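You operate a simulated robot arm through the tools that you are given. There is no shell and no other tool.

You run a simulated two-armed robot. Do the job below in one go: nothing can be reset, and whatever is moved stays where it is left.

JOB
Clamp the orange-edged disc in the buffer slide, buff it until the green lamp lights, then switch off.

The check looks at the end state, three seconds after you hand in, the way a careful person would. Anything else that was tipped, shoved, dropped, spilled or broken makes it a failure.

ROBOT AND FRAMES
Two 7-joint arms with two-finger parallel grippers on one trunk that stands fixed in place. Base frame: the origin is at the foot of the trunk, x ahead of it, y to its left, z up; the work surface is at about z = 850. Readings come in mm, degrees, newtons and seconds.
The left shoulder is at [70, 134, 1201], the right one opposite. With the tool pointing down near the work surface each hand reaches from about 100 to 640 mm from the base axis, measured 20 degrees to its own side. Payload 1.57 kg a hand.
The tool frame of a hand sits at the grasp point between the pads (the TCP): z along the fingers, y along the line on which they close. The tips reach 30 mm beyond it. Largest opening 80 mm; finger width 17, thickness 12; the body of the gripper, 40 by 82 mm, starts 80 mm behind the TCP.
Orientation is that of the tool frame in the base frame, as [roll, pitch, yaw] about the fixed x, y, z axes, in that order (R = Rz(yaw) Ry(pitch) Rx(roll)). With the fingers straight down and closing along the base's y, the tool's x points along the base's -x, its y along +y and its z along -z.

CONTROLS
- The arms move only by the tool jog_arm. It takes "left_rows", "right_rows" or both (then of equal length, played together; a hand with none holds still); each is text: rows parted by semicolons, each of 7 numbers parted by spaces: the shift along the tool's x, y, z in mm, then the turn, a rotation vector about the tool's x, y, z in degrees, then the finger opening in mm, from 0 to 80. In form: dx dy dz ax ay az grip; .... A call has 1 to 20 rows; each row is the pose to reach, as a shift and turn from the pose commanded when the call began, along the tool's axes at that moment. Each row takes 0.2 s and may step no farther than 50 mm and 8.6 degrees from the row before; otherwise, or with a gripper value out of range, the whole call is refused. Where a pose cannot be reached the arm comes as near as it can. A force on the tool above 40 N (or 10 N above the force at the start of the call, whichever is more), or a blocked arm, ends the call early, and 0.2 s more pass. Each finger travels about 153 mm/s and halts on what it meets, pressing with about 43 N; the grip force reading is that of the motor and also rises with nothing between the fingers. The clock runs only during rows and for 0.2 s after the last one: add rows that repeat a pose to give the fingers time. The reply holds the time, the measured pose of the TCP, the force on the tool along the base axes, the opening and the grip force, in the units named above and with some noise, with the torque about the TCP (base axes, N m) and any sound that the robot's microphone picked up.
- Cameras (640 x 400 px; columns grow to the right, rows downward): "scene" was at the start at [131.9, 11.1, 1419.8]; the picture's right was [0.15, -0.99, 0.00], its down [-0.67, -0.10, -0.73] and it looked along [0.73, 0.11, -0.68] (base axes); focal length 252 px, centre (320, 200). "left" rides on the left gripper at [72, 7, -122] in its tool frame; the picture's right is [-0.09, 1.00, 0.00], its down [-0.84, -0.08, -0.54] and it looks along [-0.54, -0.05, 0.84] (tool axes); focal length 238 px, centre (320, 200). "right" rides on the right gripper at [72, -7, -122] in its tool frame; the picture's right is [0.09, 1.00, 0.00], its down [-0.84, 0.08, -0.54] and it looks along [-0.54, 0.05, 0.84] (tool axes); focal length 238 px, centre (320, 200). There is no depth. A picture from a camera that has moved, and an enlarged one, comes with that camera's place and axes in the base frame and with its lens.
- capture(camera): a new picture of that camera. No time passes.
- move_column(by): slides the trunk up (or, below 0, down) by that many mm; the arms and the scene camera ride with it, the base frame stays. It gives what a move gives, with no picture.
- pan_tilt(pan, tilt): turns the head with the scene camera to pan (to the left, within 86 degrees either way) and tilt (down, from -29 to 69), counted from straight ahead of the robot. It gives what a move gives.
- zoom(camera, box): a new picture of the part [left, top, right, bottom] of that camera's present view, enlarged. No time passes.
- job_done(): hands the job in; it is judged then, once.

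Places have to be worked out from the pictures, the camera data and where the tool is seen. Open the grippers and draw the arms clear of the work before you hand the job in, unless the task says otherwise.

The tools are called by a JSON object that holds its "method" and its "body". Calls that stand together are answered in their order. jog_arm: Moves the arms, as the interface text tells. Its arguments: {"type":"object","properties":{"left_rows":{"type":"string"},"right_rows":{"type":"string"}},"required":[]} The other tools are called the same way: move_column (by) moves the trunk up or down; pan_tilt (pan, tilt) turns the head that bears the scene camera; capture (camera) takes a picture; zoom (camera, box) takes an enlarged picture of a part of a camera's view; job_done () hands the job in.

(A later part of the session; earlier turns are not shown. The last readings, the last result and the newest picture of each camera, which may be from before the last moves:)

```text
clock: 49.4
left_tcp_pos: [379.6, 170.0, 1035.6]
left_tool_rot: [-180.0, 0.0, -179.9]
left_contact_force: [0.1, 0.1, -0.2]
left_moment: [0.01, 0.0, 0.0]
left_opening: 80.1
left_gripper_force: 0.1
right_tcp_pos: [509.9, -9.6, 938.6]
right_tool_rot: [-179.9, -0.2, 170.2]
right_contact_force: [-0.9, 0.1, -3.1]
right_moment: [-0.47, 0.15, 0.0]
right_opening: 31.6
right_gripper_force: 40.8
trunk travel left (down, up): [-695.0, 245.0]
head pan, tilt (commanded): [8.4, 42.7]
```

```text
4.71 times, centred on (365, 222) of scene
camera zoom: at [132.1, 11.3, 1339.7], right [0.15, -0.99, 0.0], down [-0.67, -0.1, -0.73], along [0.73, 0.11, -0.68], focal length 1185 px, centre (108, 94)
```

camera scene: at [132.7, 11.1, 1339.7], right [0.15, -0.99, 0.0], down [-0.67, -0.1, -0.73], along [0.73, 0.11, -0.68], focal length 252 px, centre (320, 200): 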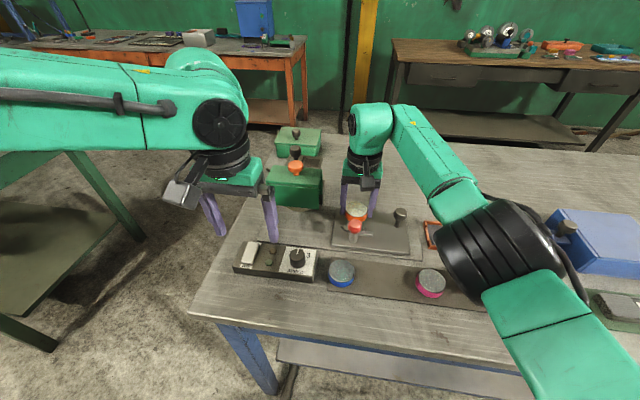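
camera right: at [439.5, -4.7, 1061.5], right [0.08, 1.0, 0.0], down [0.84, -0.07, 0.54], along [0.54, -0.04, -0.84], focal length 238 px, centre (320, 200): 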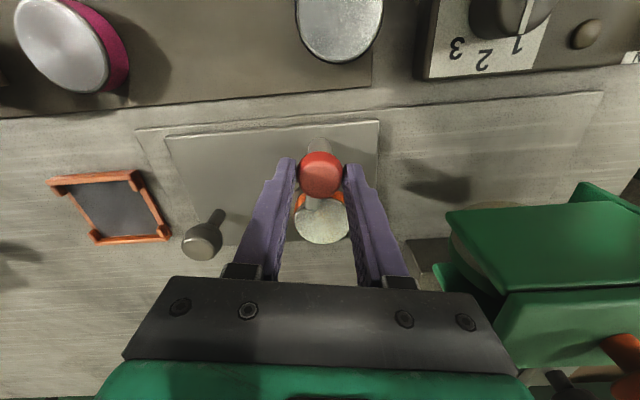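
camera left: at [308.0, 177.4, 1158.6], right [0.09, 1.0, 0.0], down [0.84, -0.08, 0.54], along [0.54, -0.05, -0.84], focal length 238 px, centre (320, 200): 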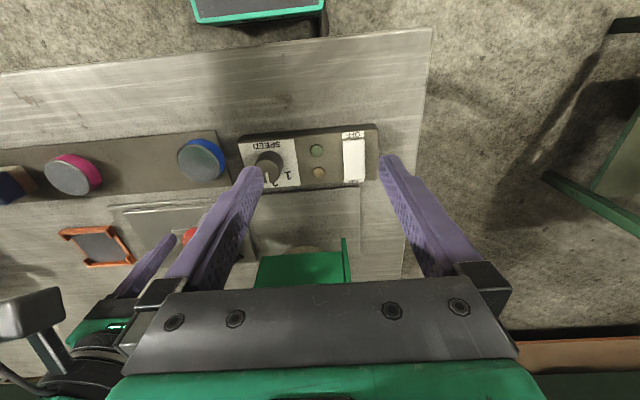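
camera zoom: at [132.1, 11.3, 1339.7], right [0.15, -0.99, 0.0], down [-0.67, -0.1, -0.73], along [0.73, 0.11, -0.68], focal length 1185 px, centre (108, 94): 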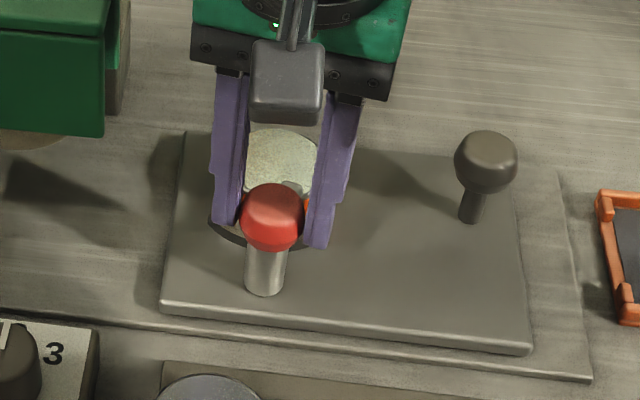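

{"method": "zoom", "body": {"camera": "right", "box": [260, 130, 380, 260]}}

{"method": "zoom", "body": {"camera": "scene", "box": [330, 200, 385, 245]}}

```text
3.08 times, centred on (320, 195) of right
camera zoom: at [439.5, -4.7, 1061.5], right [0.08, 1.0, 0.0], down [0.84, -0.07, 0.54], along [0.54, -0.04, -0.84], focal length 733 px, centre (320, 215)
```

zoom: 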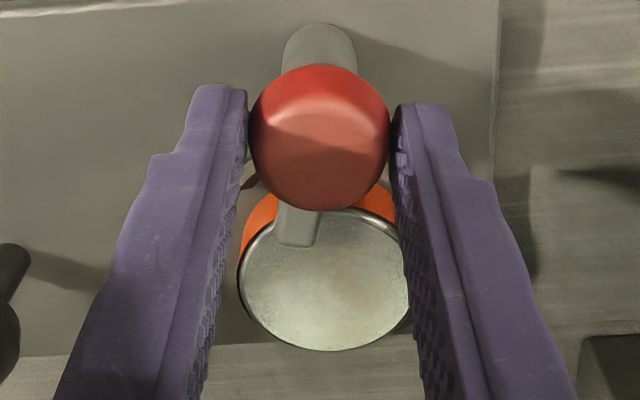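

```text
8.89 times, centred on (358, 222) of scene
camera zoom: at [132.1, 11.3, 1339.7], right [0.15, -0.99, 0.0], down [-0.67, -0.1, -0.73], along [0.73, 0.11, -0.68], focal length 2238 px, centre (-13, 0)
```

zoom: 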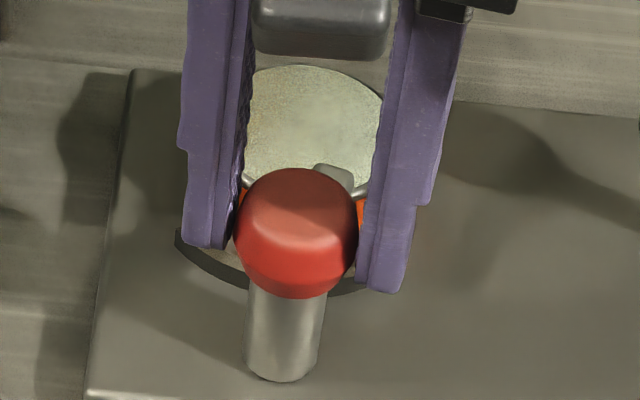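

The bar now swings over the near edge of the disc like a toe clamp. I keep turning until I feel a stop.

{"method": "jog_arm", "body": {"right_rows": "0 0 0 0 0 -5 28; 0 0 0 0 0 -10 28; 0 0 0 0 0 -15 28; 0 0 0 0 0 -15 28"}}

{"method": "zoom", "body": {"camera": "right", "box": [260, 130, 380, 260]}}

{"method": "zoom", "body": {"camera": "scene", "box": [330, 200, 385, 245]}}

```text
clock: 50.4
left_tcp_pos: [380.9, 170.0, 1036.5]
left_tool_rot: [-180.0, 0.0, -179.9]
left_contact_force: [0.0, -0.5, 0.2]
left_moment: [-0.03, 0.03, 0.02]
left_opening: 79.9
left_gripper_force: 0.1
right_tcp_pos: [509.4, -10.3, 938.5]
right_tool_rot: [-180.0, -0.1, -174.9]
right_contact_force: [0.8, -0.4, -0.8]
right_moment: [-0.39, 0.33, -0.46]
right_opening: 31.5
right_gripper_force: 40.3
trunk travel left (down, up): [-695.0, 245.0]
head pan, tilt (commanded): [8.4, 42.7]
```

```text
3.08 times, centred on (320, 195) of right
camera zoom: at [440.5, -23.6, 1061.5], right [-0.18, 0.98, 0.0], down [0.83, 0.15, 0.54], along [0.53, 0.1, -0.84], focal length 733 px, centre (320, 215)
```

zoom: 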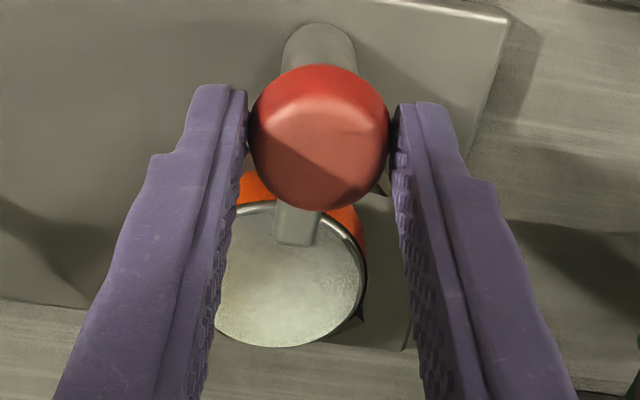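

```text
8.89 times, centred on (358, 222) of scene
camera zoom: at [132.3, 11.2, 1339.8], right [0.15, -0.99, 0.0], down [-0.67, -0.1, -0.73], along [0.73, 0.11, -0.68], focal length 2238 px, centre (-13, 0)
```

zoom: 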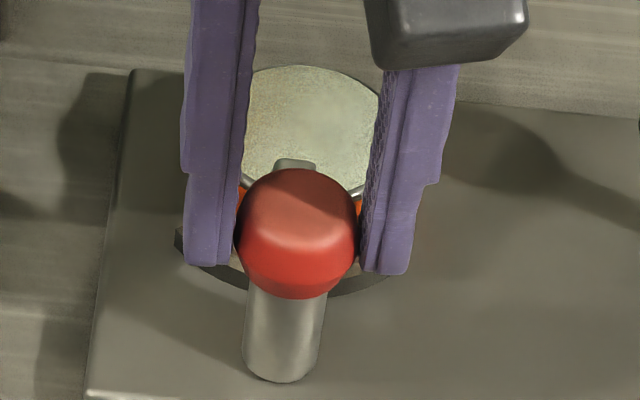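

Torque is now −0.46 N·m and the bar points straight at +x over the disc edge, so it looks to be at its stop. I turn a further few degrees to be sure it's fully home.

{"method": "jog_arm", "body": {"right_rows": "0 0 0 0 0 -4 28; 0 0 0 0 0 -8 28; 0 0 0 0 0 -8 28"}}

{"method": "zoom", "body": {"camera": "right", "box": [260, 130, 380, 260]}}

{"method": "zoom", "body": {"camera": "scene", "box": [330, 200, 385, 245]}}

```text
clock: 51.2
left_tcp_pos: [379.9, 169.9, 1035.4]
left_tool_rot: [-179.9, 0.0, -179.9]
left_contact_force: [-0.1, 0.0, 0.4]
left_moment: [-0.01, -0.01, -0.04]
left_opening: 80.0
left_gripper_force: 0.1
right_tcp_pos: [509.7, -10.3, 938.5]
right_tool_rot: [179.7, -0.1, -166.9]
right_contact_force: [0.1, -1.4, -1.3]
right_moment: [-0.09, 0.11, -0.25]
right_opening: 31.1
right_gripper_force: 39.8
trunk travel left (down, up): [-695.0, 245.0]
head pan, tilt (commanded): [8.4, 42.7]
```

```text
3.08 times, centred on (320, 195) of right
camera zoom: at [442.6, -33.4, 1061.5], right [-0.32, 0.95, 0.0], down [0.8, 0.26, 0.54], along [0.51, 0.17, -0.84], focal length 733 px, centre (320, 215)
```

zoom: 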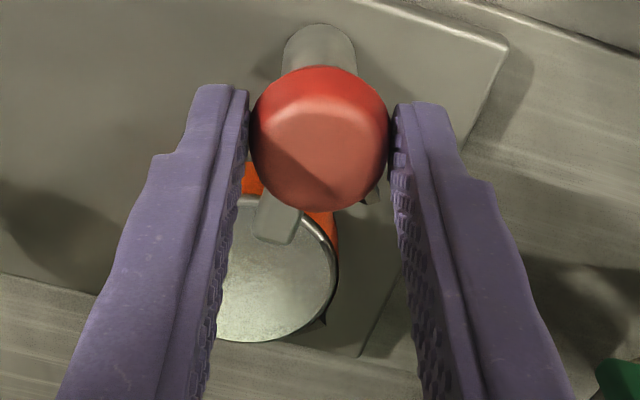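

```text
8.89 times, centred on (358, 222) of scene
camera zoom: at [132.2, 10.9, 1339.8], right [0.15, -0.99, 0.0], down [-0.67, -0.1, -0.73], along [0.73, 0.11, -0.68], focal length 2238 px, centre (-13, 0)
```

zoom: 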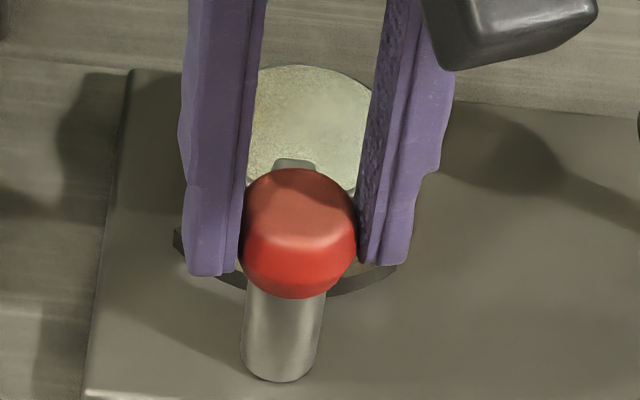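

The bar stays at its stop while the fingers slip on the knob, so the lever is fully over. I release and rise to inspect.

{"method": "jog_arm", "body": {"right_rows": "0 0 0 0 0 0 40; 0 0 0 0 0 0 60; 0 0 0 0 0 0 60; 0 0 -20 0 0 2 60; 0 0 -40 0 0 6 60; 0 0 -60 0 0 13 60; 0 0 -60 0 0 13 60"}}

{"method": "capture", "body": {"camera": "right"}}

{"method": "zoom", "body": {"camera": "right", "box": [250, 110, 390, 230]}}

{"method": "zoom", "body": {"camera": "scene", "box": [330, 195, 390, 245]}}

```text
clock: 52.8
left_tcp_pos: [380.0, 170.1, 1036.6]
left_tool_rot: [180.0, 0.0, -179.9]
left_contact_force: [0.8, -1.0, -0.4]
left_moment: [0.02, -0.03, -0.02]
left_opening: 80.3
left_gripper_force: 0.0
right_tcp_pos: [509.3, -10.2, 999.4]
right_tool_rot: [179.9, 0.0, 179.9]
right_contact_force: [-0.4, 0.1, -0.2]
right_moment: [0.0, 0.01, 0.0]
right_opening: 60.0
right_gripper_force: 0.0
trunk travel left (down, up): [-695.0, 245.0]
head pan, tilt (commanded): [8.4, 42.7]
```

```text
taken
camera right: at [439.3, -16.6, 1121.6], right [-0.09, 1.0, 0.0], down [0.84, 0.08, 0.54], along [0.54, 0.05, -0.84], focal length 238 px, centre (320, 200)
```

right: 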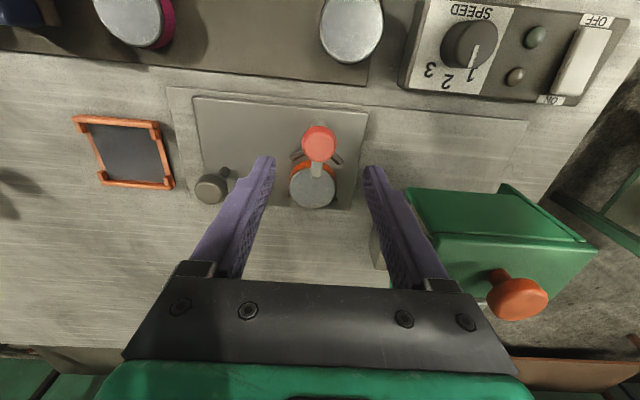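

```text
3.33 times, centred on (320, 170) of right
camera zoom: at [439.3, -16.6, 1121.6], right [-0.09, 1.0, 0.0], down [0.84, 0.08, 0.54], along [0.54, 0.05, -0.84], focal length 794 px, centre (320, 300)
```

zoom: 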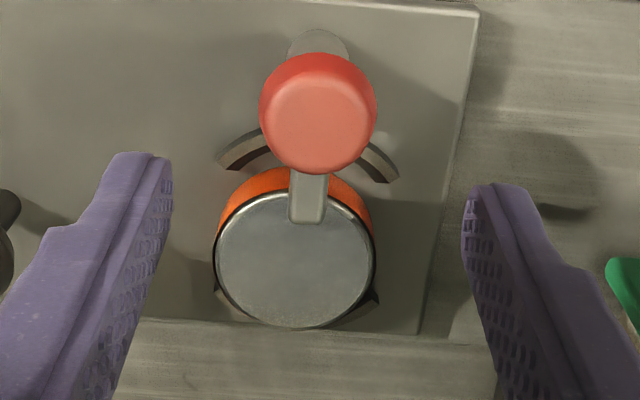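

```text
8.00 times, centred on (360, 220) of scene
camera zoom: at [132.0, 11.0, 1339.8], right [0.15, -0.99, 0.0], down [-0.67, -0.1, -0.73], along [0.73, 0.11, -0.68], focal length 2014 px, centre (0, 40)
```

zoom: 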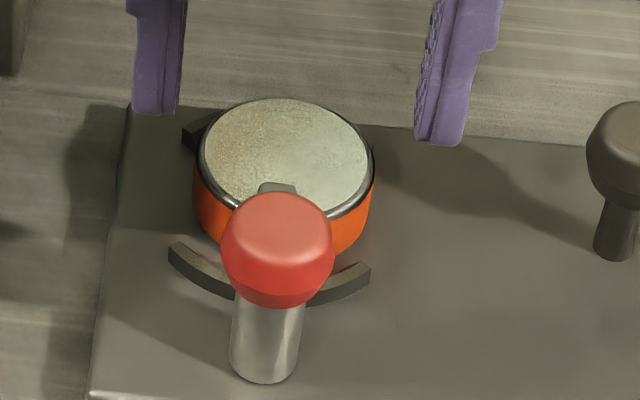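

The lever bar now overlaps the disc's near edge like a toe clamp, and the arcs form a fixed nest centred about (569, −12) with the disc at ~(573, −13). I'll take a level view with the left camera to see whether the bar actually sits on the disc and how it compares with the wheel height.

{"method": "jog_arm", "body": {"left_rows": "0 -7 10 0 -8.2 0 80; -10 -14 20 0 -16.4 0 80; -20 -21 30 0 -24.6 0 80; -30 -28 40 0 -32.8 0 80; -40 -35 52 0 -41 0 80; -50 -43 64 0 -49.2 0 80; -60 -50 74 0 -57 0 80; -60 -50 74 0 -57 0 80"}}

{"method": "capture", "body": {"camera": "left"}}

{"method": "zoom", "body": {"camera": "left", "box": [100, 70, 280, 180]}}

{"method": "zoom", "body": {"camera": "left", "box": [250, 80, 410, 180]}}

```text
clock: 54.6
left_tcp_pos: [468.4, 110.9, 967.6]
left_tool_rot: [179.6, 55.3, 180.0]
left_contact_force: [-0.2, -0.3, -0.1]
left_moment: [-0.01, -0.04, -0.04]
left_opening: 80.1
left_gripper_force: 0.1
left hand out of reach, approached as far as the arm can: row 3, 4, 5, 6, 7, 8
right_tcp_pos: [508.9, -9.2, 998.4]
right_tool_rot: [179.9, 0.0, 179.9]
right_contact_force: [0.9, 0.3, 0.8]
right_moment: [-0.01, 0.02, 0.0]
right_opening: 59.8
right_gripper_force: 0.1
trunk travel left (down, up): [-695.0, 245.0]
head pan, tilt (commanded): [8.4, 42.7]
```

```text
taken
camera left: at [326.5, 116.4, 978.6], right [0.05, 1.0, 0.08], down [0.03, -0.08, 1.0], along [1.0, -0.04, -0.03], focal length 238 px, centre (320, 200)
```

left: 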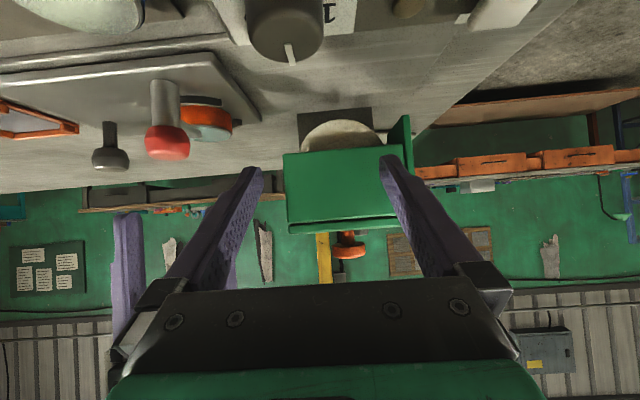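

```text
3.56 times, centred on (190, 125) of left
camera zoom: at [326.5, 116.4, 978.6], right [0.05, 1.0, 0.08], down [0.03, -0.08, 1.0], along [1.0, -0.04, -0.03], focal length 848 px, centre (782, 467)
```

zoom: 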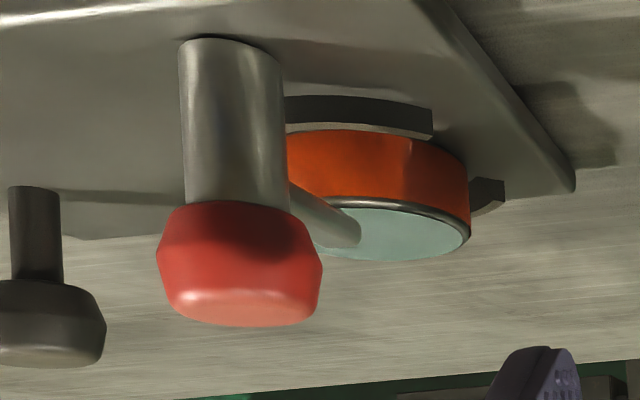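

```text
4.00 times, centred on (330, 130) of left
camera zoom: at [326.5, 116.4, 978.6], right [0.05, 1.0, 0.08], down [0.03, -0.08, 1.0], along [1.0, -0.04, -0.03], focal length 953 px, centre (280, 480)
```

zoom: 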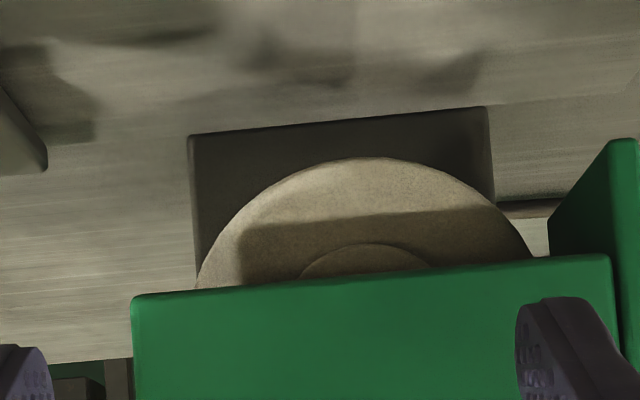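

The bar lies just above the disc's near rim (a hold-down), the wheel bottom is z≈891–893, and the bar end (x≈551.5) clears the wheel face. Next I straighten the left hand and bring it over the control panel to study the switch.

{"method": "jog_arm", "body": {"left_rows": "1 11 -9 0 7 0 60; 3 23 -18 0 14 0 40; 4 35 -28 0 21 0 20; 6 47 -37 0 28 0 0; 8 59 -46 0 35 0 0; 9 71 -56 0 42 0 0; 11 83 -65 0 49 0 0; 12 94 -74 0.4 55.3 0 0; 12 94 -74 0.4 55.3 0 0"}}

{"method": "capture", "body": {"camera": "left"}}

{"method": "zoom", "body": {"camera": "left", "box": [240, 60, 420, 190]}}

```text
clock: 56.6
left_tcp_pos: [400.4, 204.7, 998.3]
left_tool_rot: [-179.7, 1.6, 179.9]
left_contact_force: [0.0, 0.1, 0.2]
left_moment: [-0.02, -0.04, 0.03]
left_opening: 0.0
left_gripper_force: 21.0
left hand out of reach, approached as far as the arm can: row 1, 2, 3, 4
right_tcp_pos: [509.6, -9.4, 998.4]
right_tool_rot: [179.9, -0.1, 180.0]
right_contact_force: [0.3, 0.2, 0.2]
right_moment: [0.0, 0.02, 0.02]
right_opening: 60.0
right_gripper_force: 0.0
trunk travel left (down, up): [-695.0, 245.0]
head pan, tilt (commanded): [8.4, 42.7]
```

```text
taken
camera left: at [324.1, 212.3, 1118.3], right [0.09, 1.0, 0.0], down [0.82, -0.08, 0.57], along [0.56, -0.06, -0.82], focal length 238 px, centre (320, 200)
```

left: 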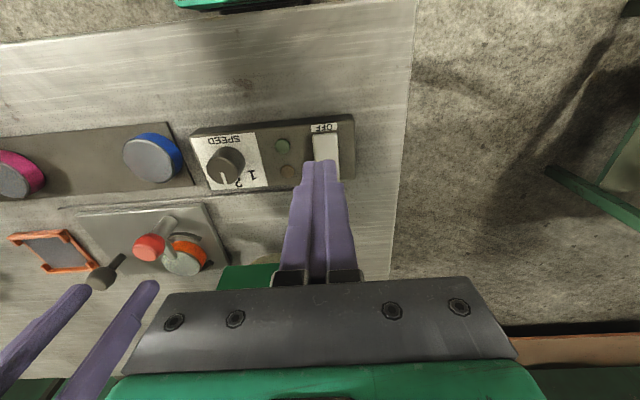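

```text
3.08 times, centred on (330, 125) of left
camera zoom: at [324.1, 212.3, 1118.3], right [0.09, 1.0, 0.0], down [0.82, -0.08, 0.57], along [0.56, -0.06, -0.82], focal length 733 px, centre (289, 431)
```

zoom: 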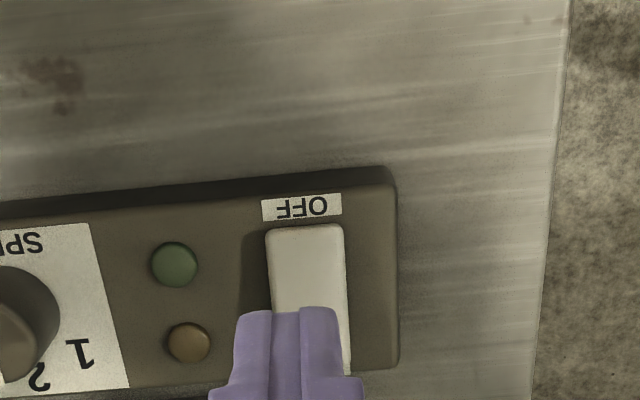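

The fingers cover the switch, so I level the small residual tilt and move 50 mm forward for a clear, near-vertical view of the rocker.

{"method": "jog_arm", "body": {"left_rows": "-15 0 0 -0.3 1.6 0 0; -32 0 0 -0.3 1.6 0 0; -50 0 0 -0.3 1.6 0 0; -50 0 0 -0.3 1.6 0 0"}}

{"method": "capture", "body": {"camera": "left"}}

{"method": "zoom", "body": {"camera": "left", "box": [200, 30, 400, 160]}}

{"method": "zoom", "body": {"camera": "scene", "box": [225, 230, 330, 290]}}

```text
clock: 57.6
left_tcp_pos: [449.4, 205.4, 998.9]
left_tool_rot: [-180.0, 0.1, 179.9]
left_contact_force: [0.2, -0.2, 0.1]
left_moment: [-0.03, -0.01, 0.02]
left_opening: 0.0
left_gripper_force: 21.1
right_tcp_pos: [509.0, -8.6, 998.0]
right_tool_rot: [179.9, -0.1, -179.9]
right_contact_force: [0.2, 1.0, -0.5]
right_moment: [0.0, 0.03, -0.01]
right_opening: 60.4
right_gripper_force: 0.1
trunk travel left (down, up): [-695.0, 245.0]
head pan, tilt (commanded): [8.4, 42.7]
```

```text
taken
camera left: at [377.3, 212.1, 1121.2], right [0.09, 1.0, 0.0], down [0.84, -0.08, 0.54], along [0.54, -0.05, -0.84], focal length 238 px, centre (320, 200)
```

left: 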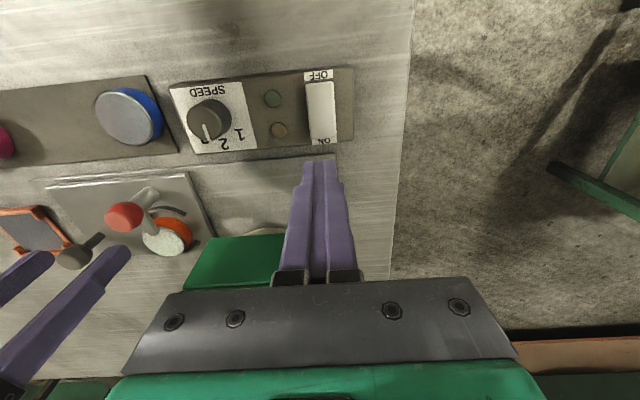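

```text
3.08 times, centred on (300, 95) of left
camera zoom: at [377.3, 212.1, 1121.2], right [0.09, 1.0, 0.0], down [0.84, -0.08, 0.54], along [0.54, -0.05, -0.84], focal length 733 px, centre (382, 523)
```

zoom: 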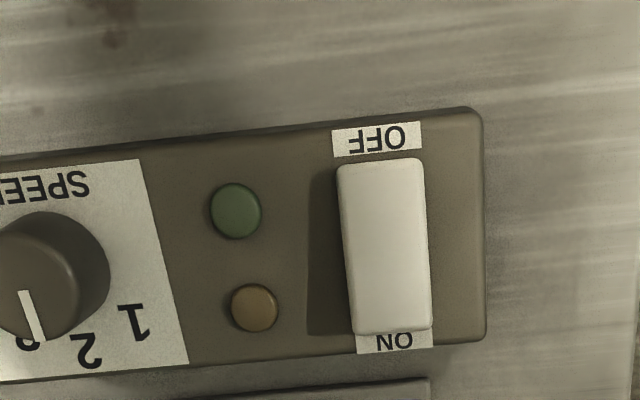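

```text
6.10 times, centred on (278, 260) of scene
camera zoom: at [131.7, 11.2, 1339.8], right [0.15, -0.99, 0.0], down [-0.67, -0.1, -0.73], along [0.73, 0.11, -0.68], focal length 1534 px, centre (579, -166)
```

zoom: 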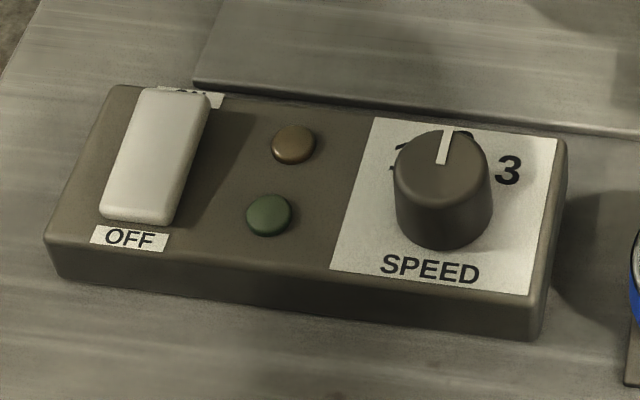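

The rocker's ON (far) end is raised at about (447, 206, 894), with the OFF end down near x≈404, and the speed pointer covers "2". Before switching on, I'll push the slide under the wheel: the right hand (fingers closed) goes to the −y side of the grey handle at (572, −116).

{"method": "jog_arm", "body": {"right_rows": "-14 -37 0 0 0 0 40; -28 -74 0 0 0 0 20; -42 -111 0 0 0 0 0; -57 -149 0 0 0 0 0; -57 -149 25 0 0 0 0; -57 -149 50 0 0 0 0; -57 -149 70 0 0 0 0; -57 -149 80 0 0 0 0; -57 -149 80 0 0 0 0"}}

{"method": "capture", "body": {"camera": "right"}}

{"method": "zoom", "body": {"camera": "scene", "box": [320, 160, 460, 260]}}

```text
clock: 59.6
left_tcp_pos: [449.3, 204.8, 999.8]
left_tool_rot: [180.0, 0.2, 179.7]
left_contact_force: [0.1, 0.8, 0.0]
left_moment: [0.01, 0.04, -0.02]
left_opening: 0.0
left_gripper_force: 21.5
right_tcp_pos: [565.9, -159.6, 919.6]
right_tool_rot: [179.9, -0.1, 180.0]
right_contact_force: [-0.4, -0.4, -1.2]
right_moment: [-0.03, 0.0, 0.0]
right_opening: 0.0
right_gripper_force: 21.3
trunk travel left (down, up): [-695.0, 245.0]
head pan, tilt (commanded): [8.4, 42.7]
```

```text
taken
camera right: at [496.0, -166.8, 1041.4], right [-0.09, 1.0, 0.0], down [0.84, 0.08, 0.54], along [0.54, 0.05, -0.84], focal length 238 px, centre (320, 200)
```

right: 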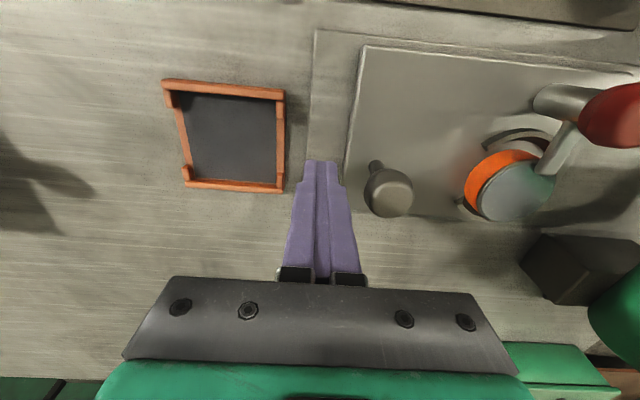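

```text
4.00 times, centred on (390, 210) of scene
camera zoom: at [131.9, 11.0, 1339.8], right [0.15, -0.99, 0.0], down [-0.67, -0.1, -0.73], along [0.73, 0.11, -0.68], focal length 1007 px, centre (40, 160)
```

zoom: 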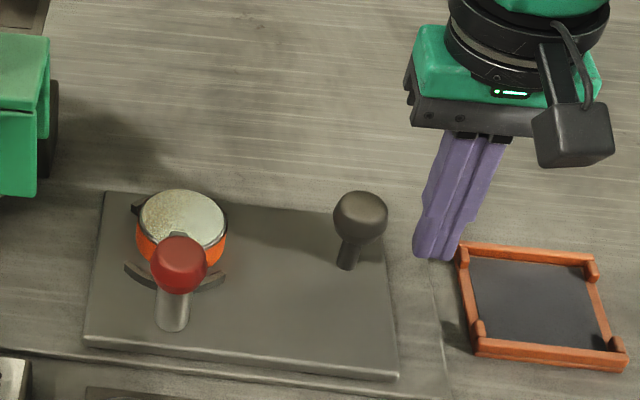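

The closed fingers are beside the handle (about (569, −116, 910)). I go down 10 mm and start pushing slowly toward +y, checking that the slide moves.

{"method": "jog_arm", "body": {"right_rows": "0 0 5 0 0 0 0; 0 0 10 0 0 0 0; 0 8 10 0 0 0 0; 0 14 10 0 0 0 0; 0 19 10 0 0 0 0; 0 24 10 0 0 0 0; 0 29 10 0 0 0 0; 0 34 10 0 0 0 0; 0 34 10 0 0 0 0"}}

{"method": "zoom", "body": {"camera": "scene", "box": [260, 140, 440, 270]}}

{"method": "capture", "body": {"camera": "right"}}

```text
clock: 61.6
left_tcp_pos: [449.7, 204.7, 998.7]
left_tool_rot: [-180.0, 0.1, 179.9]
left_contact_force: [-0.5, 0.0, 0.5]
left_moment: [0.0, 0.0, 0.0]
left_opening: 0.0
left_gripper_force: 21.2
right_tcp_pos: [568.1, -124.1, 908.4]
right_tool_rot: [179.9, -0.1, 180.0]
right_contact_force: [0.0, 0.6, 0.8]
right_moment: [0.0, -0.04, 0.01]
right_opening: 0.2
right_gripper_force: 21.5
trunk travel left (down, up): [-695.0, 245.0]
head pan, tilt (commanded): [8.4, 42.7]
```

```text
3.08 times, centred on (350, 205) of scene
camera zoom: at [131.9, 11.0, 1339.8], right [0.15, -0.99, 0.0], down [-0.67, -0.1, -0.73], along [0.73, 0.11, -0.68], focal length 775 px, centre (228, 185)
```

zoom: 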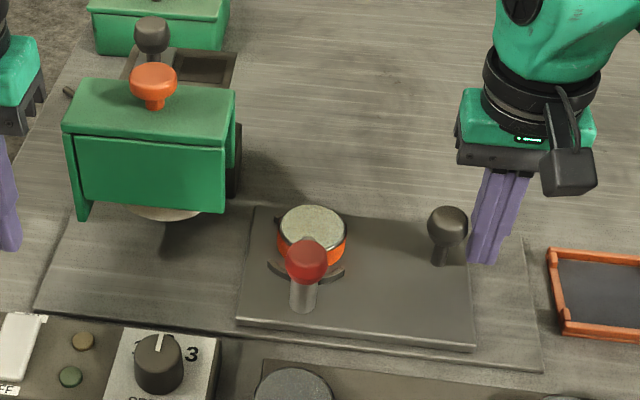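

```text
taken
camera right: at [496.5, -132.0, 1031.4], right [-0.09, 1.0, 0.0], down [0.84, 0.08, 0.54], along [0.54, 0.05, -0.84], focal length 238 px, centre (320, 200)
```

right: 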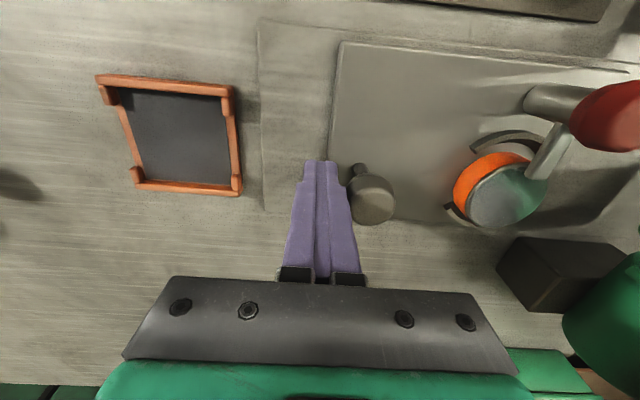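

The slide follows the push with almost no force, disc and bar travelling together. I continue another 70 mm.

{"method": "jog_arm", "body": {"right_rows": "0 7 0 0 0 0 0; 0 14 0 0 0 0 0; 0 21 0 0 0 0 0; 0 28 0 0 0 0 0; 0 35 0 0 0 0 0; 0 42 0 0 0 0 0; 0 49 0 0 0 0 0; 0 56 0 0 0 0 0; 0 63 0 0 0 0 0; 0 70 0 0 0 0 0; 0 70 0 0 0 0 0"}}

{"method": "zoom", "body": {"camera": "scene", "box": [260, 140, 440, 270]}}

{"method": "capture", "body": {"camera": "right"}}

```text
clock: 64.0
left_tcp_pos: [449.3, 205.3, 999.0]
left_tool_rot: [-179.9, 0.2, -180.0]
left_contact_force: [-0.1, 0.7, -0.2]
left_moment: [0.0, -0.03, 0.03]
left_opening: 0.0
left_gripper_force: 21.3
right_tcp_pos: [567.4, -55.4, 908.1]
right_tool_rot: [-179.9, -0.1, -180.0]
right_contact_force: [-0.7, -0.3, -0.7]
right_moment: [-0.04, 0.01, 0.03]
right_opening: 0.1
right_gripper_force: 21.1
trunk travel left (down, up): [-695.0, 245.0]
head pan, tilt (commanded): [8.4, 42.7]
```

```text
3.08 times, centred on (350, 205) of scene
camera zoom: at [131.9, 11.0, 1339.8], right [0.15, -0.99, 0.0], down [-0.67, -0.1, -0.73], along [0.73, 0.11, -0.68], focal length 775 px, centre (228, 185)
```

zoom: 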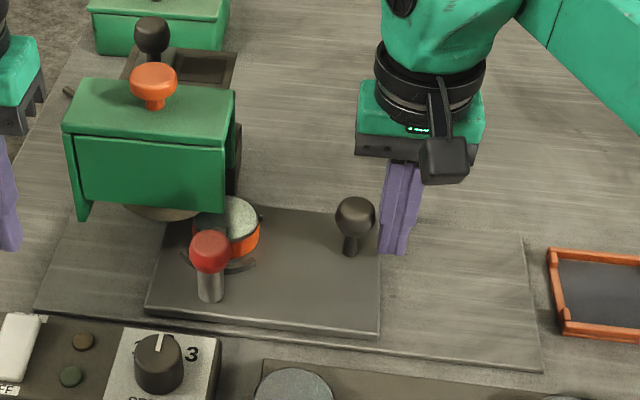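

```text
taken
camera right: at [496.4, -62.3, 1031.2], right [-0.09, 1.0, 0.0], down [0.84, 0.08, 0.54], along [0.54, 0.05, -0.84], focal length 238 px, centre (320, 200)
```

right: 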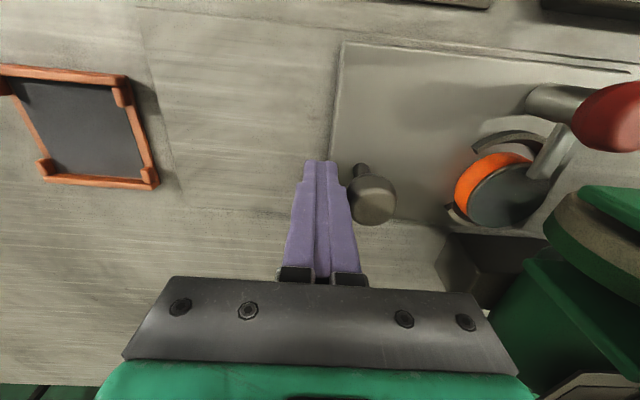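

Everything moves together and the disc is approaching the hood. I push 28 mm more and look closely at the wheel–disc clearance.

{"method": "jog_arm", "body": {"right_rows": "0 6 0 0 0 0 0; 0 12 0 0 0 0 0; 0 18 0 0 0 0 0; 0 24 0 0 0 0 0; 0 28 0 0 0 0 0; 0 28 0 0 0 0 0"}}

{"method": "zoom", "body": {"camera": "right", "box": [420, 90, 640, 300]}}

{"method": "zoom", "body": {"camera": "scene", "box": [270, 180, 370, 250]}}

```text
clock: 65.4
left_tcp_pos: [450.4, 205.8, 998.6]
left_tool_rot: [180.0, 0.0, 179.9]
left_contact_force: [0.5, 0.0, -0.8]
left_moment: [0.0, -0.01, 0.03]
left_opening: 0.2
left_gripper_force: 21.5
right_tcp_pos: [566.9, -25.9, 908.0]
right_tool_rot: [179.9, 0.0, 180.0]
right_contact_force: [0.6, 0.4, 0.3]
right_moment: [0.02, -0.01, -0.03]
right_opening: 0.0
right_gripper_force: 20.6
trunk travel left (down, up): [-695.0, 245.0]
head pan, tilt (commanded): [8.4, 42.7]
```

```text
1.90 times, centred on (530, 195) of right
camera zoom: at [496.2, -33.8, 1031.7], right [-0.09, 1.0, 0.0], down [0.84, 0.08, 0.54], along [0.54, 0.05, -0.84], focal length 454 px, centre (-80, 210)
```

zoom: 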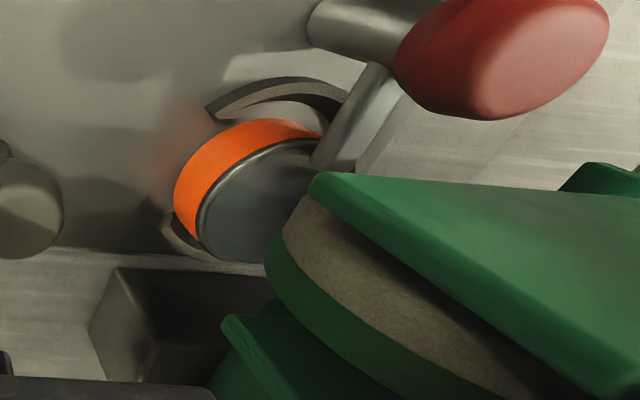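

```text
5.71 times, centred on (320, 215) of scene
camera zoom: at [131.9, 11.0, 1339.8], right [0.15, -0.99, 0.0], down [-0.67, -0.1, -0.73], along [0.73, 0.11, -0.68], focal length 1439 px, centre (320, 114)
```

zoom: 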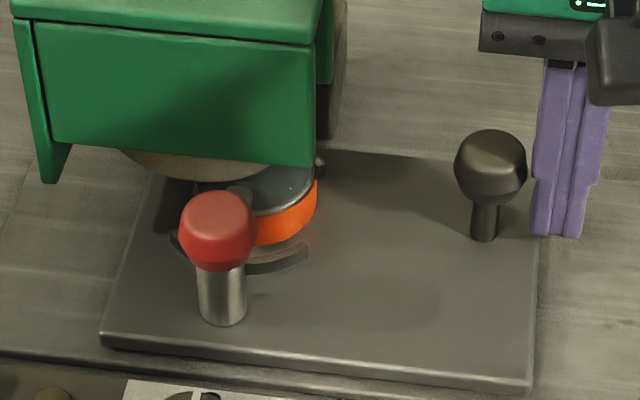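

The disc is now partly beneath the wheel with no contact force. I push the last ~27 mm in small steps, feeling for an end stop.

{"method": "jog_arm", "body": {"right_rows": "0 5 0 0 0 0 0; 0 10 0 0 0 0 0; 0 15 0 0 0 0 0; 0 19 0 0 0 0 0; 0 23 0 0 0 0 0; 0 23 0 0 0 0 0"}}

{"method": "zoom", "body": {"camera": "scene", "box": [250, 170, 370, 250]}}

{"method": "capture", "body": {"camera": "right"}}

```text
clock: 66.8
left_tcp_pos: [448.8, 203.6, 998.4]
left_tool_rot: [180.0, 0.0, 179.9]
left_contact_force: [-0.2, 0.2, 0.9]
left_moment: [0.02, 0.03, 0.0]
left_opening: 0.0
left_gripper_force: 21.5
right_tcp_pos: [566.3, -4.5, 908.2]
right_tool_rot: [179.9, 0.0, 179.9]
right_contact_force: [0.3, -2.6, 1.0]
right_moment: [0.04, 0.04, -0.02]
right_opening: 0.2
right_gripper_force: 21.1
trunk travel left (down, up): [-695.0, 245.0]
head pan, tilt (commanded): [8.4, 42.7]
```

```text
5.00 times, centred on (310, 210) of scene
camera zoom: at [131.8, 10.1, 1339.8], right [0.15, -0.99, 0.0], down [-0.67, -0.1, -0.73], along [0.73, 0.11, -0.68], focal length 1259 px, centre (370, 150)
```

zoom: 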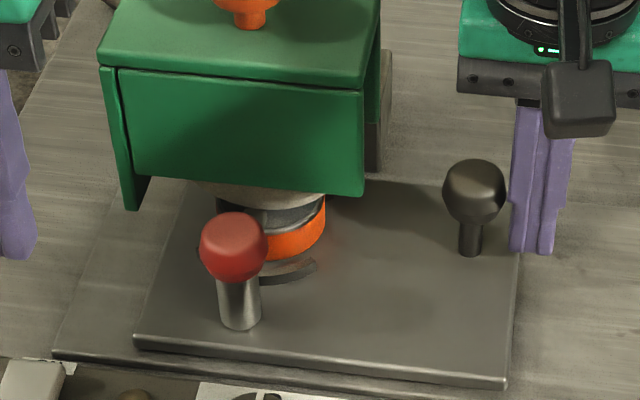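

```text
taken
camera right: at [495.9, -12.2, 1030.9], right [-0.09, 1.0, 0.0], down [0.84, 0.08, 0.54], along [0.54, 0.05, -0.84], focal length 238 px, centre (320, 200)
```

right: 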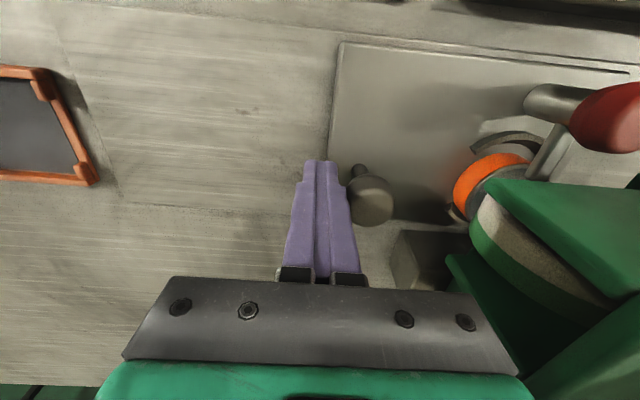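

The knob is now at y≈129, so the disc centre is about y≈127, with a slight −2.6 N reaction. I push on in 2 mm steps to find the stop or the wheel centre (~133).

{"method": "jog_arm", "body": {"right_rows": "0 2 0 0 0 0 0; 0 4 0 0 0 0 0; 0 6 0 0 0 0 0; 0 6 0 0 0 0 0"}}

{"method": "zoom", "body": {"camera": "scene", "box": [250, 170, 370, 250]}}

```text
clock: 67.8
left_tcp_pos: [448.9, 199.4, 1000.2]
left_tool_rot: [179.7, 0.3, 179.9]
left_contact_force: [-0.4, -0.7, 0.3]
left_moment: [-0.02, 0.03, 0.01]
left_opening: 0.0
left_gripper_force: 21.5
right_tcp_pos: [566.7, -4.6, 908.3]
right_tool_rot: [179.8, -0.1, 179.8]
right_contact_force: [-5.3, -25.9, -3.1]
right_moment: [0.15, 0.0, -0.01]
right_opening: 0.2
right_gripper_force: 21.1
trunk travel left (down, up): [-695.0, 245.0]
head pan, tilt (commanded): [8.4, 42.7]
```

```text
5.00 times, centred on (310, 210) of scene
camera zoom: at [130.8, 3.6, 1339.9], right [0.15, -0.99, -0.01], down [-0.67, -0.09, -0.74], along [0.73, 0.11, -0.68], focal length 1259 px, centre (370, 150)
```

zoom: 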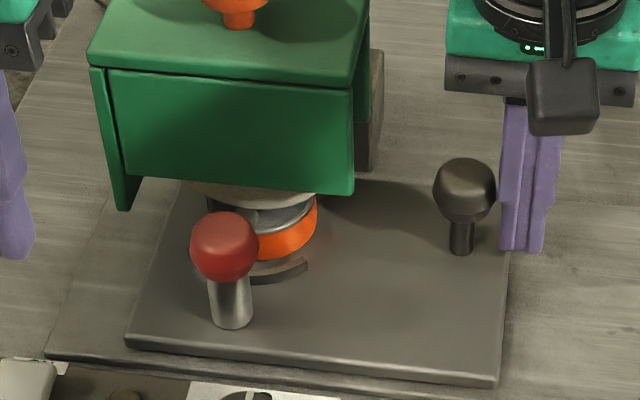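

The slide hits its end stop (26 N, trunk flexing slightly), so the disc is fully under the wheel. I relax the push back by 6 mm so the fingers merely back the handle.

{"method": "jog_arm", "body": {"right_rows": "0 -3 0 0 0 0 0; 0 -6 0 0 0 0 0; 0 -6 0 0 0 0 0"}}

{"method": "zoom", "body": {"camera": "scene", "box": [220, 170, 380, 290]}}

{"method": "zoom", "body": {"camera": "left", "box": [150, 40, 410, 280]}}

```text
clock: 68.6
left_tcp_pos: [450.1, 204.0, 998.6]
left_tool_rot: [180.0, 0.1, 180.0]
left_contact_force: [-0.3, -0.6, 0.5]
left_moment: [-0.01, 0.04, 0.0]
left_opening: 0.1
left_gripper_force: 21.1
right_tcp_pos: [565.7, -6.1, 907.8]
right_tool_rot: [179.7, -0.1, -179.8]
right_contact_force: [-2.5, -10.7, -4.4]
right_moment: [0.04, 0.0, -0.02]
right_opening: 0.0
right_gripper_force: 21.6
trunk travel left (down, up): [-695.0, 245.0]
head pan, tilt (commanded): [8.4, 42.7]
```

```text
3.33 times, centred on (300, 230) of scene
camera zoom: at [132.4, 8.2, 1339.8], right [0.15, -0.99, 0.0], down [-0.67, -0.1, -0.73], along [0.73, 0.11, -0.68], focal length 839 px, centre (387, 100)
```

zoom: 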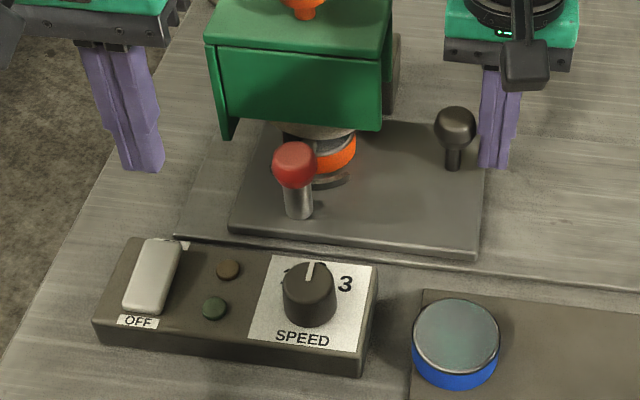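

```text
1.67 times, centred on (280, 160) of left
camera zoom: at [377.5, 209.8, 1121.6], right [0.09, 1.0, 0.0], down [0.84, -0.08, 0.54], along [0.54, -0.05, -0.84], focal length 397 px, centre (387, 267)
```

zoom: 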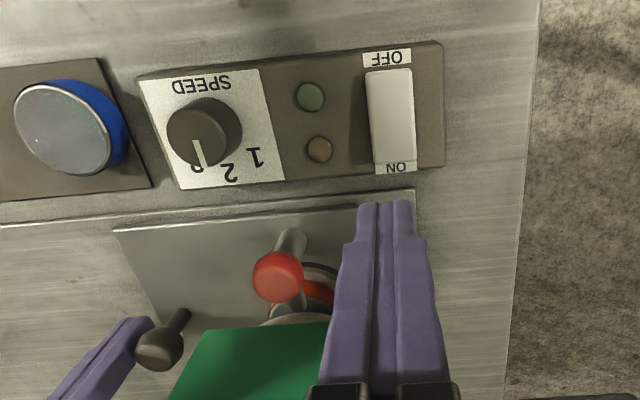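

I ease the right hand off slightly more and bring the left fingertips just above the rocker's ON end at (444, 206).

{"method": "jog_arm", "body": {"left_rows": "3 1 25 0 0 0 0; 6 1 50 0 0 0 0; 6 1 65 0 0 0 0; 6 1 68 0 0 0 0; 6 1 68 0 0 0 0", "right_rows": "0 -1 0 0 0 0 0; 0 -2 0 0 0 0 0; 0 -2 0 0 0 0 0; 0 -2 0 0 0 0 0; 0 -2 0 0 0 0 0"}}

{"method": "capture", "body": {"camera": "left"}}

{"method": "zoom", "body": {"camera": "scene", "box": [225, 220, 330, 290]}}

```text
clock: 69.8
left_tcp_pos: [442.4, 204.5, 931.1]
left_tool_rot: [180.0, 0.0, 179.9]
left_contact_force: [-0.1, 0.3, 0.2]
left_moment: [0.03, -0.02, 0.0]
left_opening: 0.0
left_gripper_force: 20.6
right_tcp_pos: [566.8, -6.2, 908.5]
right_tool_rot: [179.9, -0.2, -179.9]
right_contact_force: [0.1, 0.2, -0.3]
right_moment: [0.02, 0.05, 0.03]
right_opening: 0.0
right_gripper_force: 21.2
trunk travel left (down, up): [-695.0, 245.0]
head pan, tilt (commanded): [8.4, 42.7]
```

```text
taken
camera left: at [371.6, 212.3, 1053.7], right [0.09, 1.0, 0.0], down [0.84, -0.08, 0.54], along [0.54, -0.05, -0.84], focal length 238 px, centre (320, 200)
```

left: 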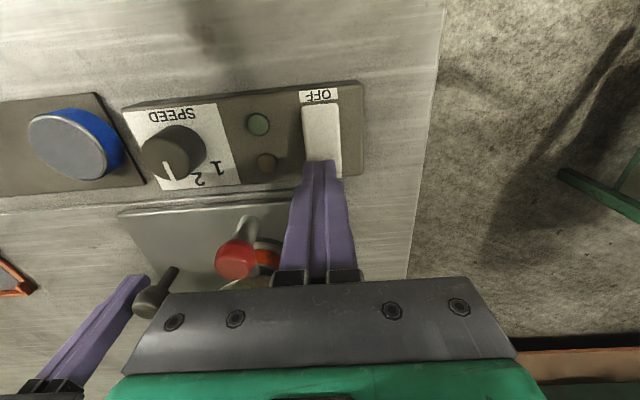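

```text
5.71 times, centred on (278, 255) of scene
camera zoom: at [131.8, 11.3, 1339.8], right [0.15, -0.99, 0.0], down [-0.67, -0.1, -0.73], along [0.73, 0.11, -0.68], focal length 1439 px, centre (563, -114)
```

zoom: 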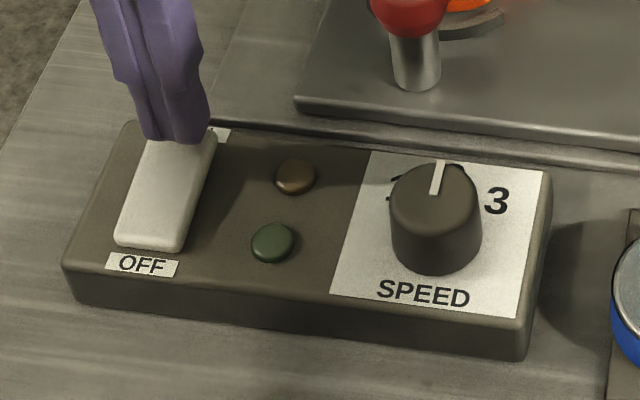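

The fingertips are centred above the rocker's ON end. I press down in small steps.

{"method": "jog_arm", "body": {"left_rows": "0 0 4 0 0 0 0; 0 0 8 0 0 0 0; 0 0 11 0 0 0 0; 0 0 14 0 0 0 0"}}

{"method": "zoom", "body": {"camera": "scene", "box": [225, 170, 370, 290]}}

{"method": "zoom", "body": {"camera": "left", "box": [100, 60, 380, 260]}}

```text
clock: 70.8
left_tcp_pos: [444.5, 205.4, 917.7]
left_tool_rot: [180.0, 0.3, 179.8]
left_contact_force: [2.4, 2.1, 7.7]
left_moment: [0.02, 0.01, -0.06]
left_opening: 0.0
left_gripper_force: 21.2
right_tcp_pos: [565.4, -6.2, 909.1]
right_tool_rot: [180.0, -0.1, -179.8]
right_contact_force: [0.5, -0.1, -0.2]
right_moment: [-0.03, 0.0, 0.02]
right_opening: 0.0
right_gripper_force: 21.6
trunk travel left (down, up): [-695.0, 245.0]
head pan, tilt (commanded): [8.4, 42.7]
```

```text
3.33 times, centred on (298, 230) of scene
camera zoom: at [131.4, 11.0, 1340.0], right [0.15, -0.99, 0.0], down [-0.67, -0.1, -0.73], along [0.73, 0.11, -0.68], focal length 839 px, centre (395, 100)
```

zoom: 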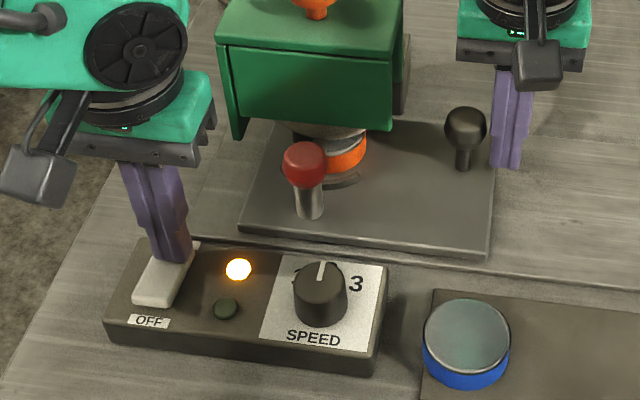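

```text
2.00 times, centred on (240, 160) of left
camera zoom: at [371.7, 212.3, 1040.5], right [0.09, 1.0, 0.0], down [0.83, -0.08, 0.55], along [0.54, -0.05, -0.84], focal length 477 px, centre (480, 280)
```

zoom: 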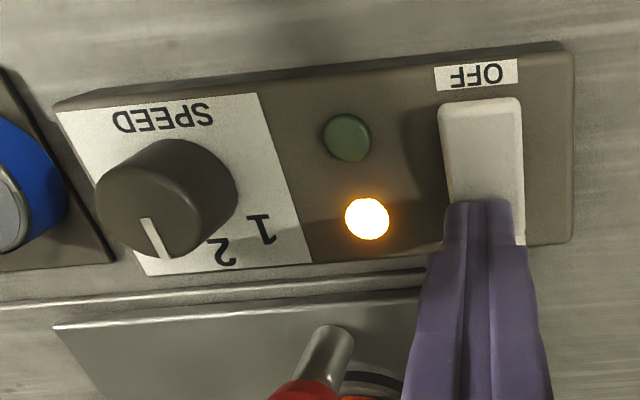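

The amber lamp is lit, so the machine is on. I lift the left fingers and place them ready above the OFF end while watching the lamps.

{"method": "jog_arm", "body": {"left_rows": "0 0 -15 0 0 0 0; 10 0 -20 0 0 0 0; 32 0 -20 0 0 0 0; 32 0 -20 0 0 0 0"}}

{"method": "zoom", "body": {"camera": "scene", "box": [225, 170, 370, 290]}}

{"method": "zoom", "body": {"camera": "left", "box": [100, 60, 380, 260]}}

```text
clock: 71.8
left_tcp_pos: [412.5, 204.6, 936.1]
left_tool_rot: [-180.0, 0.0, 179.9]
left_contact_force: [-0.3, -0.5, -0.6]
left_moment: [-0.01, 0.0, 0.01]
left_opening: 0.4
left_gripper_force: 21.0
right_tcp_pos: [567.2, -5.6, 909.7]
right_tool_rot: [179.9, -0.2, -180.0]
right_contact_force: [-0.4, -0.3, 0.5]
right_moment: [-0.05, -0.01, 0.0]
right_opening: 0.0
right_gripper_force: 21.3
trunk travel left (down, up): [-695.0, 245.0]
head pan, tilt (commanded): [8.4, 42.7]
```

```text
3.33 times, centred on (298, 230) of scene
camera zoom: at [132.5, 10.9, 1339.7], right [0.15, -0.99, 0.0], down [-0.67, -0.1, -0.73], along [0.73, 0.11, -0.68], focal length 839 px, centre (395, 100)
```

zoom: 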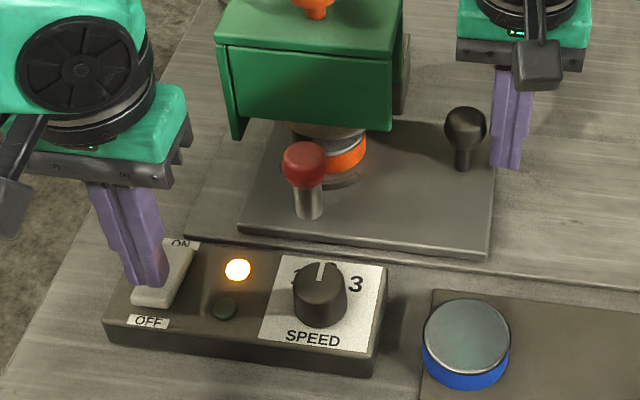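

```text
2.00 times, centred on (240, 160) of left
camera zoom: at [339.8, 212.4, 1059.4], right [0.09, 1.0, 0.0], down [0.84, -0.08, 0.54], along [0.54, -0.05, -0.84], focal length 477 px, centre (480, 280)
```

zoom: 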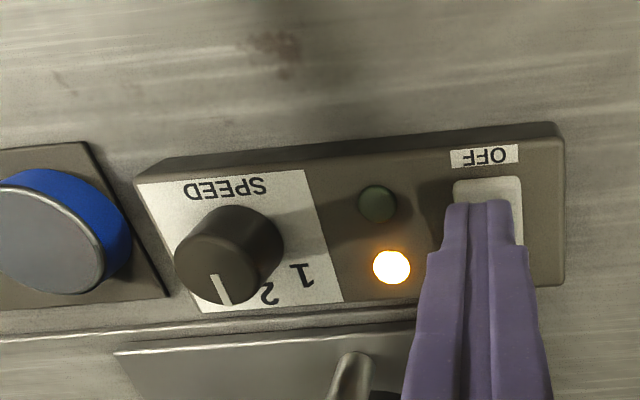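

The rocker is in ON with amber lit and the green lamp not yet. I wait about 2 s in place and look again.

{"method": "jog_arm", "body": {"left_rows": "0 0 0 0 0 0 0; 0 0 0 0 0 0 0; 0 0 0 0 0 0 0; 0 0 0 0 0 0 0; 0 0 0 0 0 0 0; 0 0 0 0 0 0 0; 0 0 0 0 0 0 0; 0 0 0 0 0 0 0"}}

{"method": "zoom", "body": {"camera": "scene", "box": [225, 170, 370, 290]}}

{"method": "zoom", "body": {"camera": "right", "box": [420, 90, 640, 300]}}

```text
clock: 73.6
left_tcp_pos: [410.8, 205.4, 936.3]
left_tool_rot: [-180.0, 0.0, 180.0]
left_contact_force: [-0.3, -0.6, 0.3]
left_moment: [0.03, 0.01, 0.04]
left_opening: 0.1
left_gripper_force: 21.2
right_tcp_pos: [566.3, -5.5, 909.0]
right_tool_rot: [180.0, -0.1, 179.9]
right_contact_force: [0.7, -0.9, 1.2]
right_moment: [0.02, 0.0, -0.01]
right_opening: 0.0
right_gripper_force: 21.5
trunk travel left (down, up): [-695.0, 245.0]
head pan, tilt (commanded): [8.4, 42.7]
```

```text
3.33 times, centred on (298, 230) of scene
camera zoom: at [131.9, 11.1, 1339.8], right [0.15, -0.99, 0.0], down [-0.67, -0.1, -0.73], along [0.73, 0.11, -0.68], focal length 839 px, centre (395, 100)
```

zoom: 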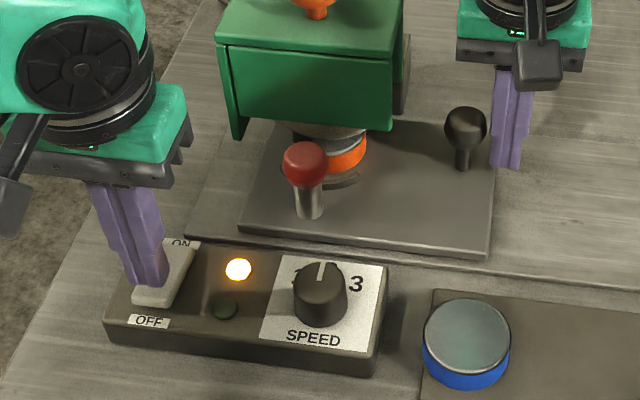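

```text
1.90 times, centred on (530, 195) of right
camera zoom: at [496.2, -13.2, 1031.4], right [-0.09, 1.0, 0.0], down [0.84, 0.08, 0.54], along [0.54, 0.05, -0.84], focal length 454 px, centre (-80, 210)
```

zoom: 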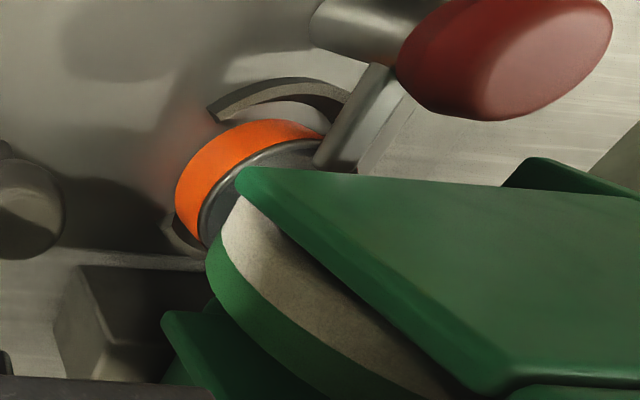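

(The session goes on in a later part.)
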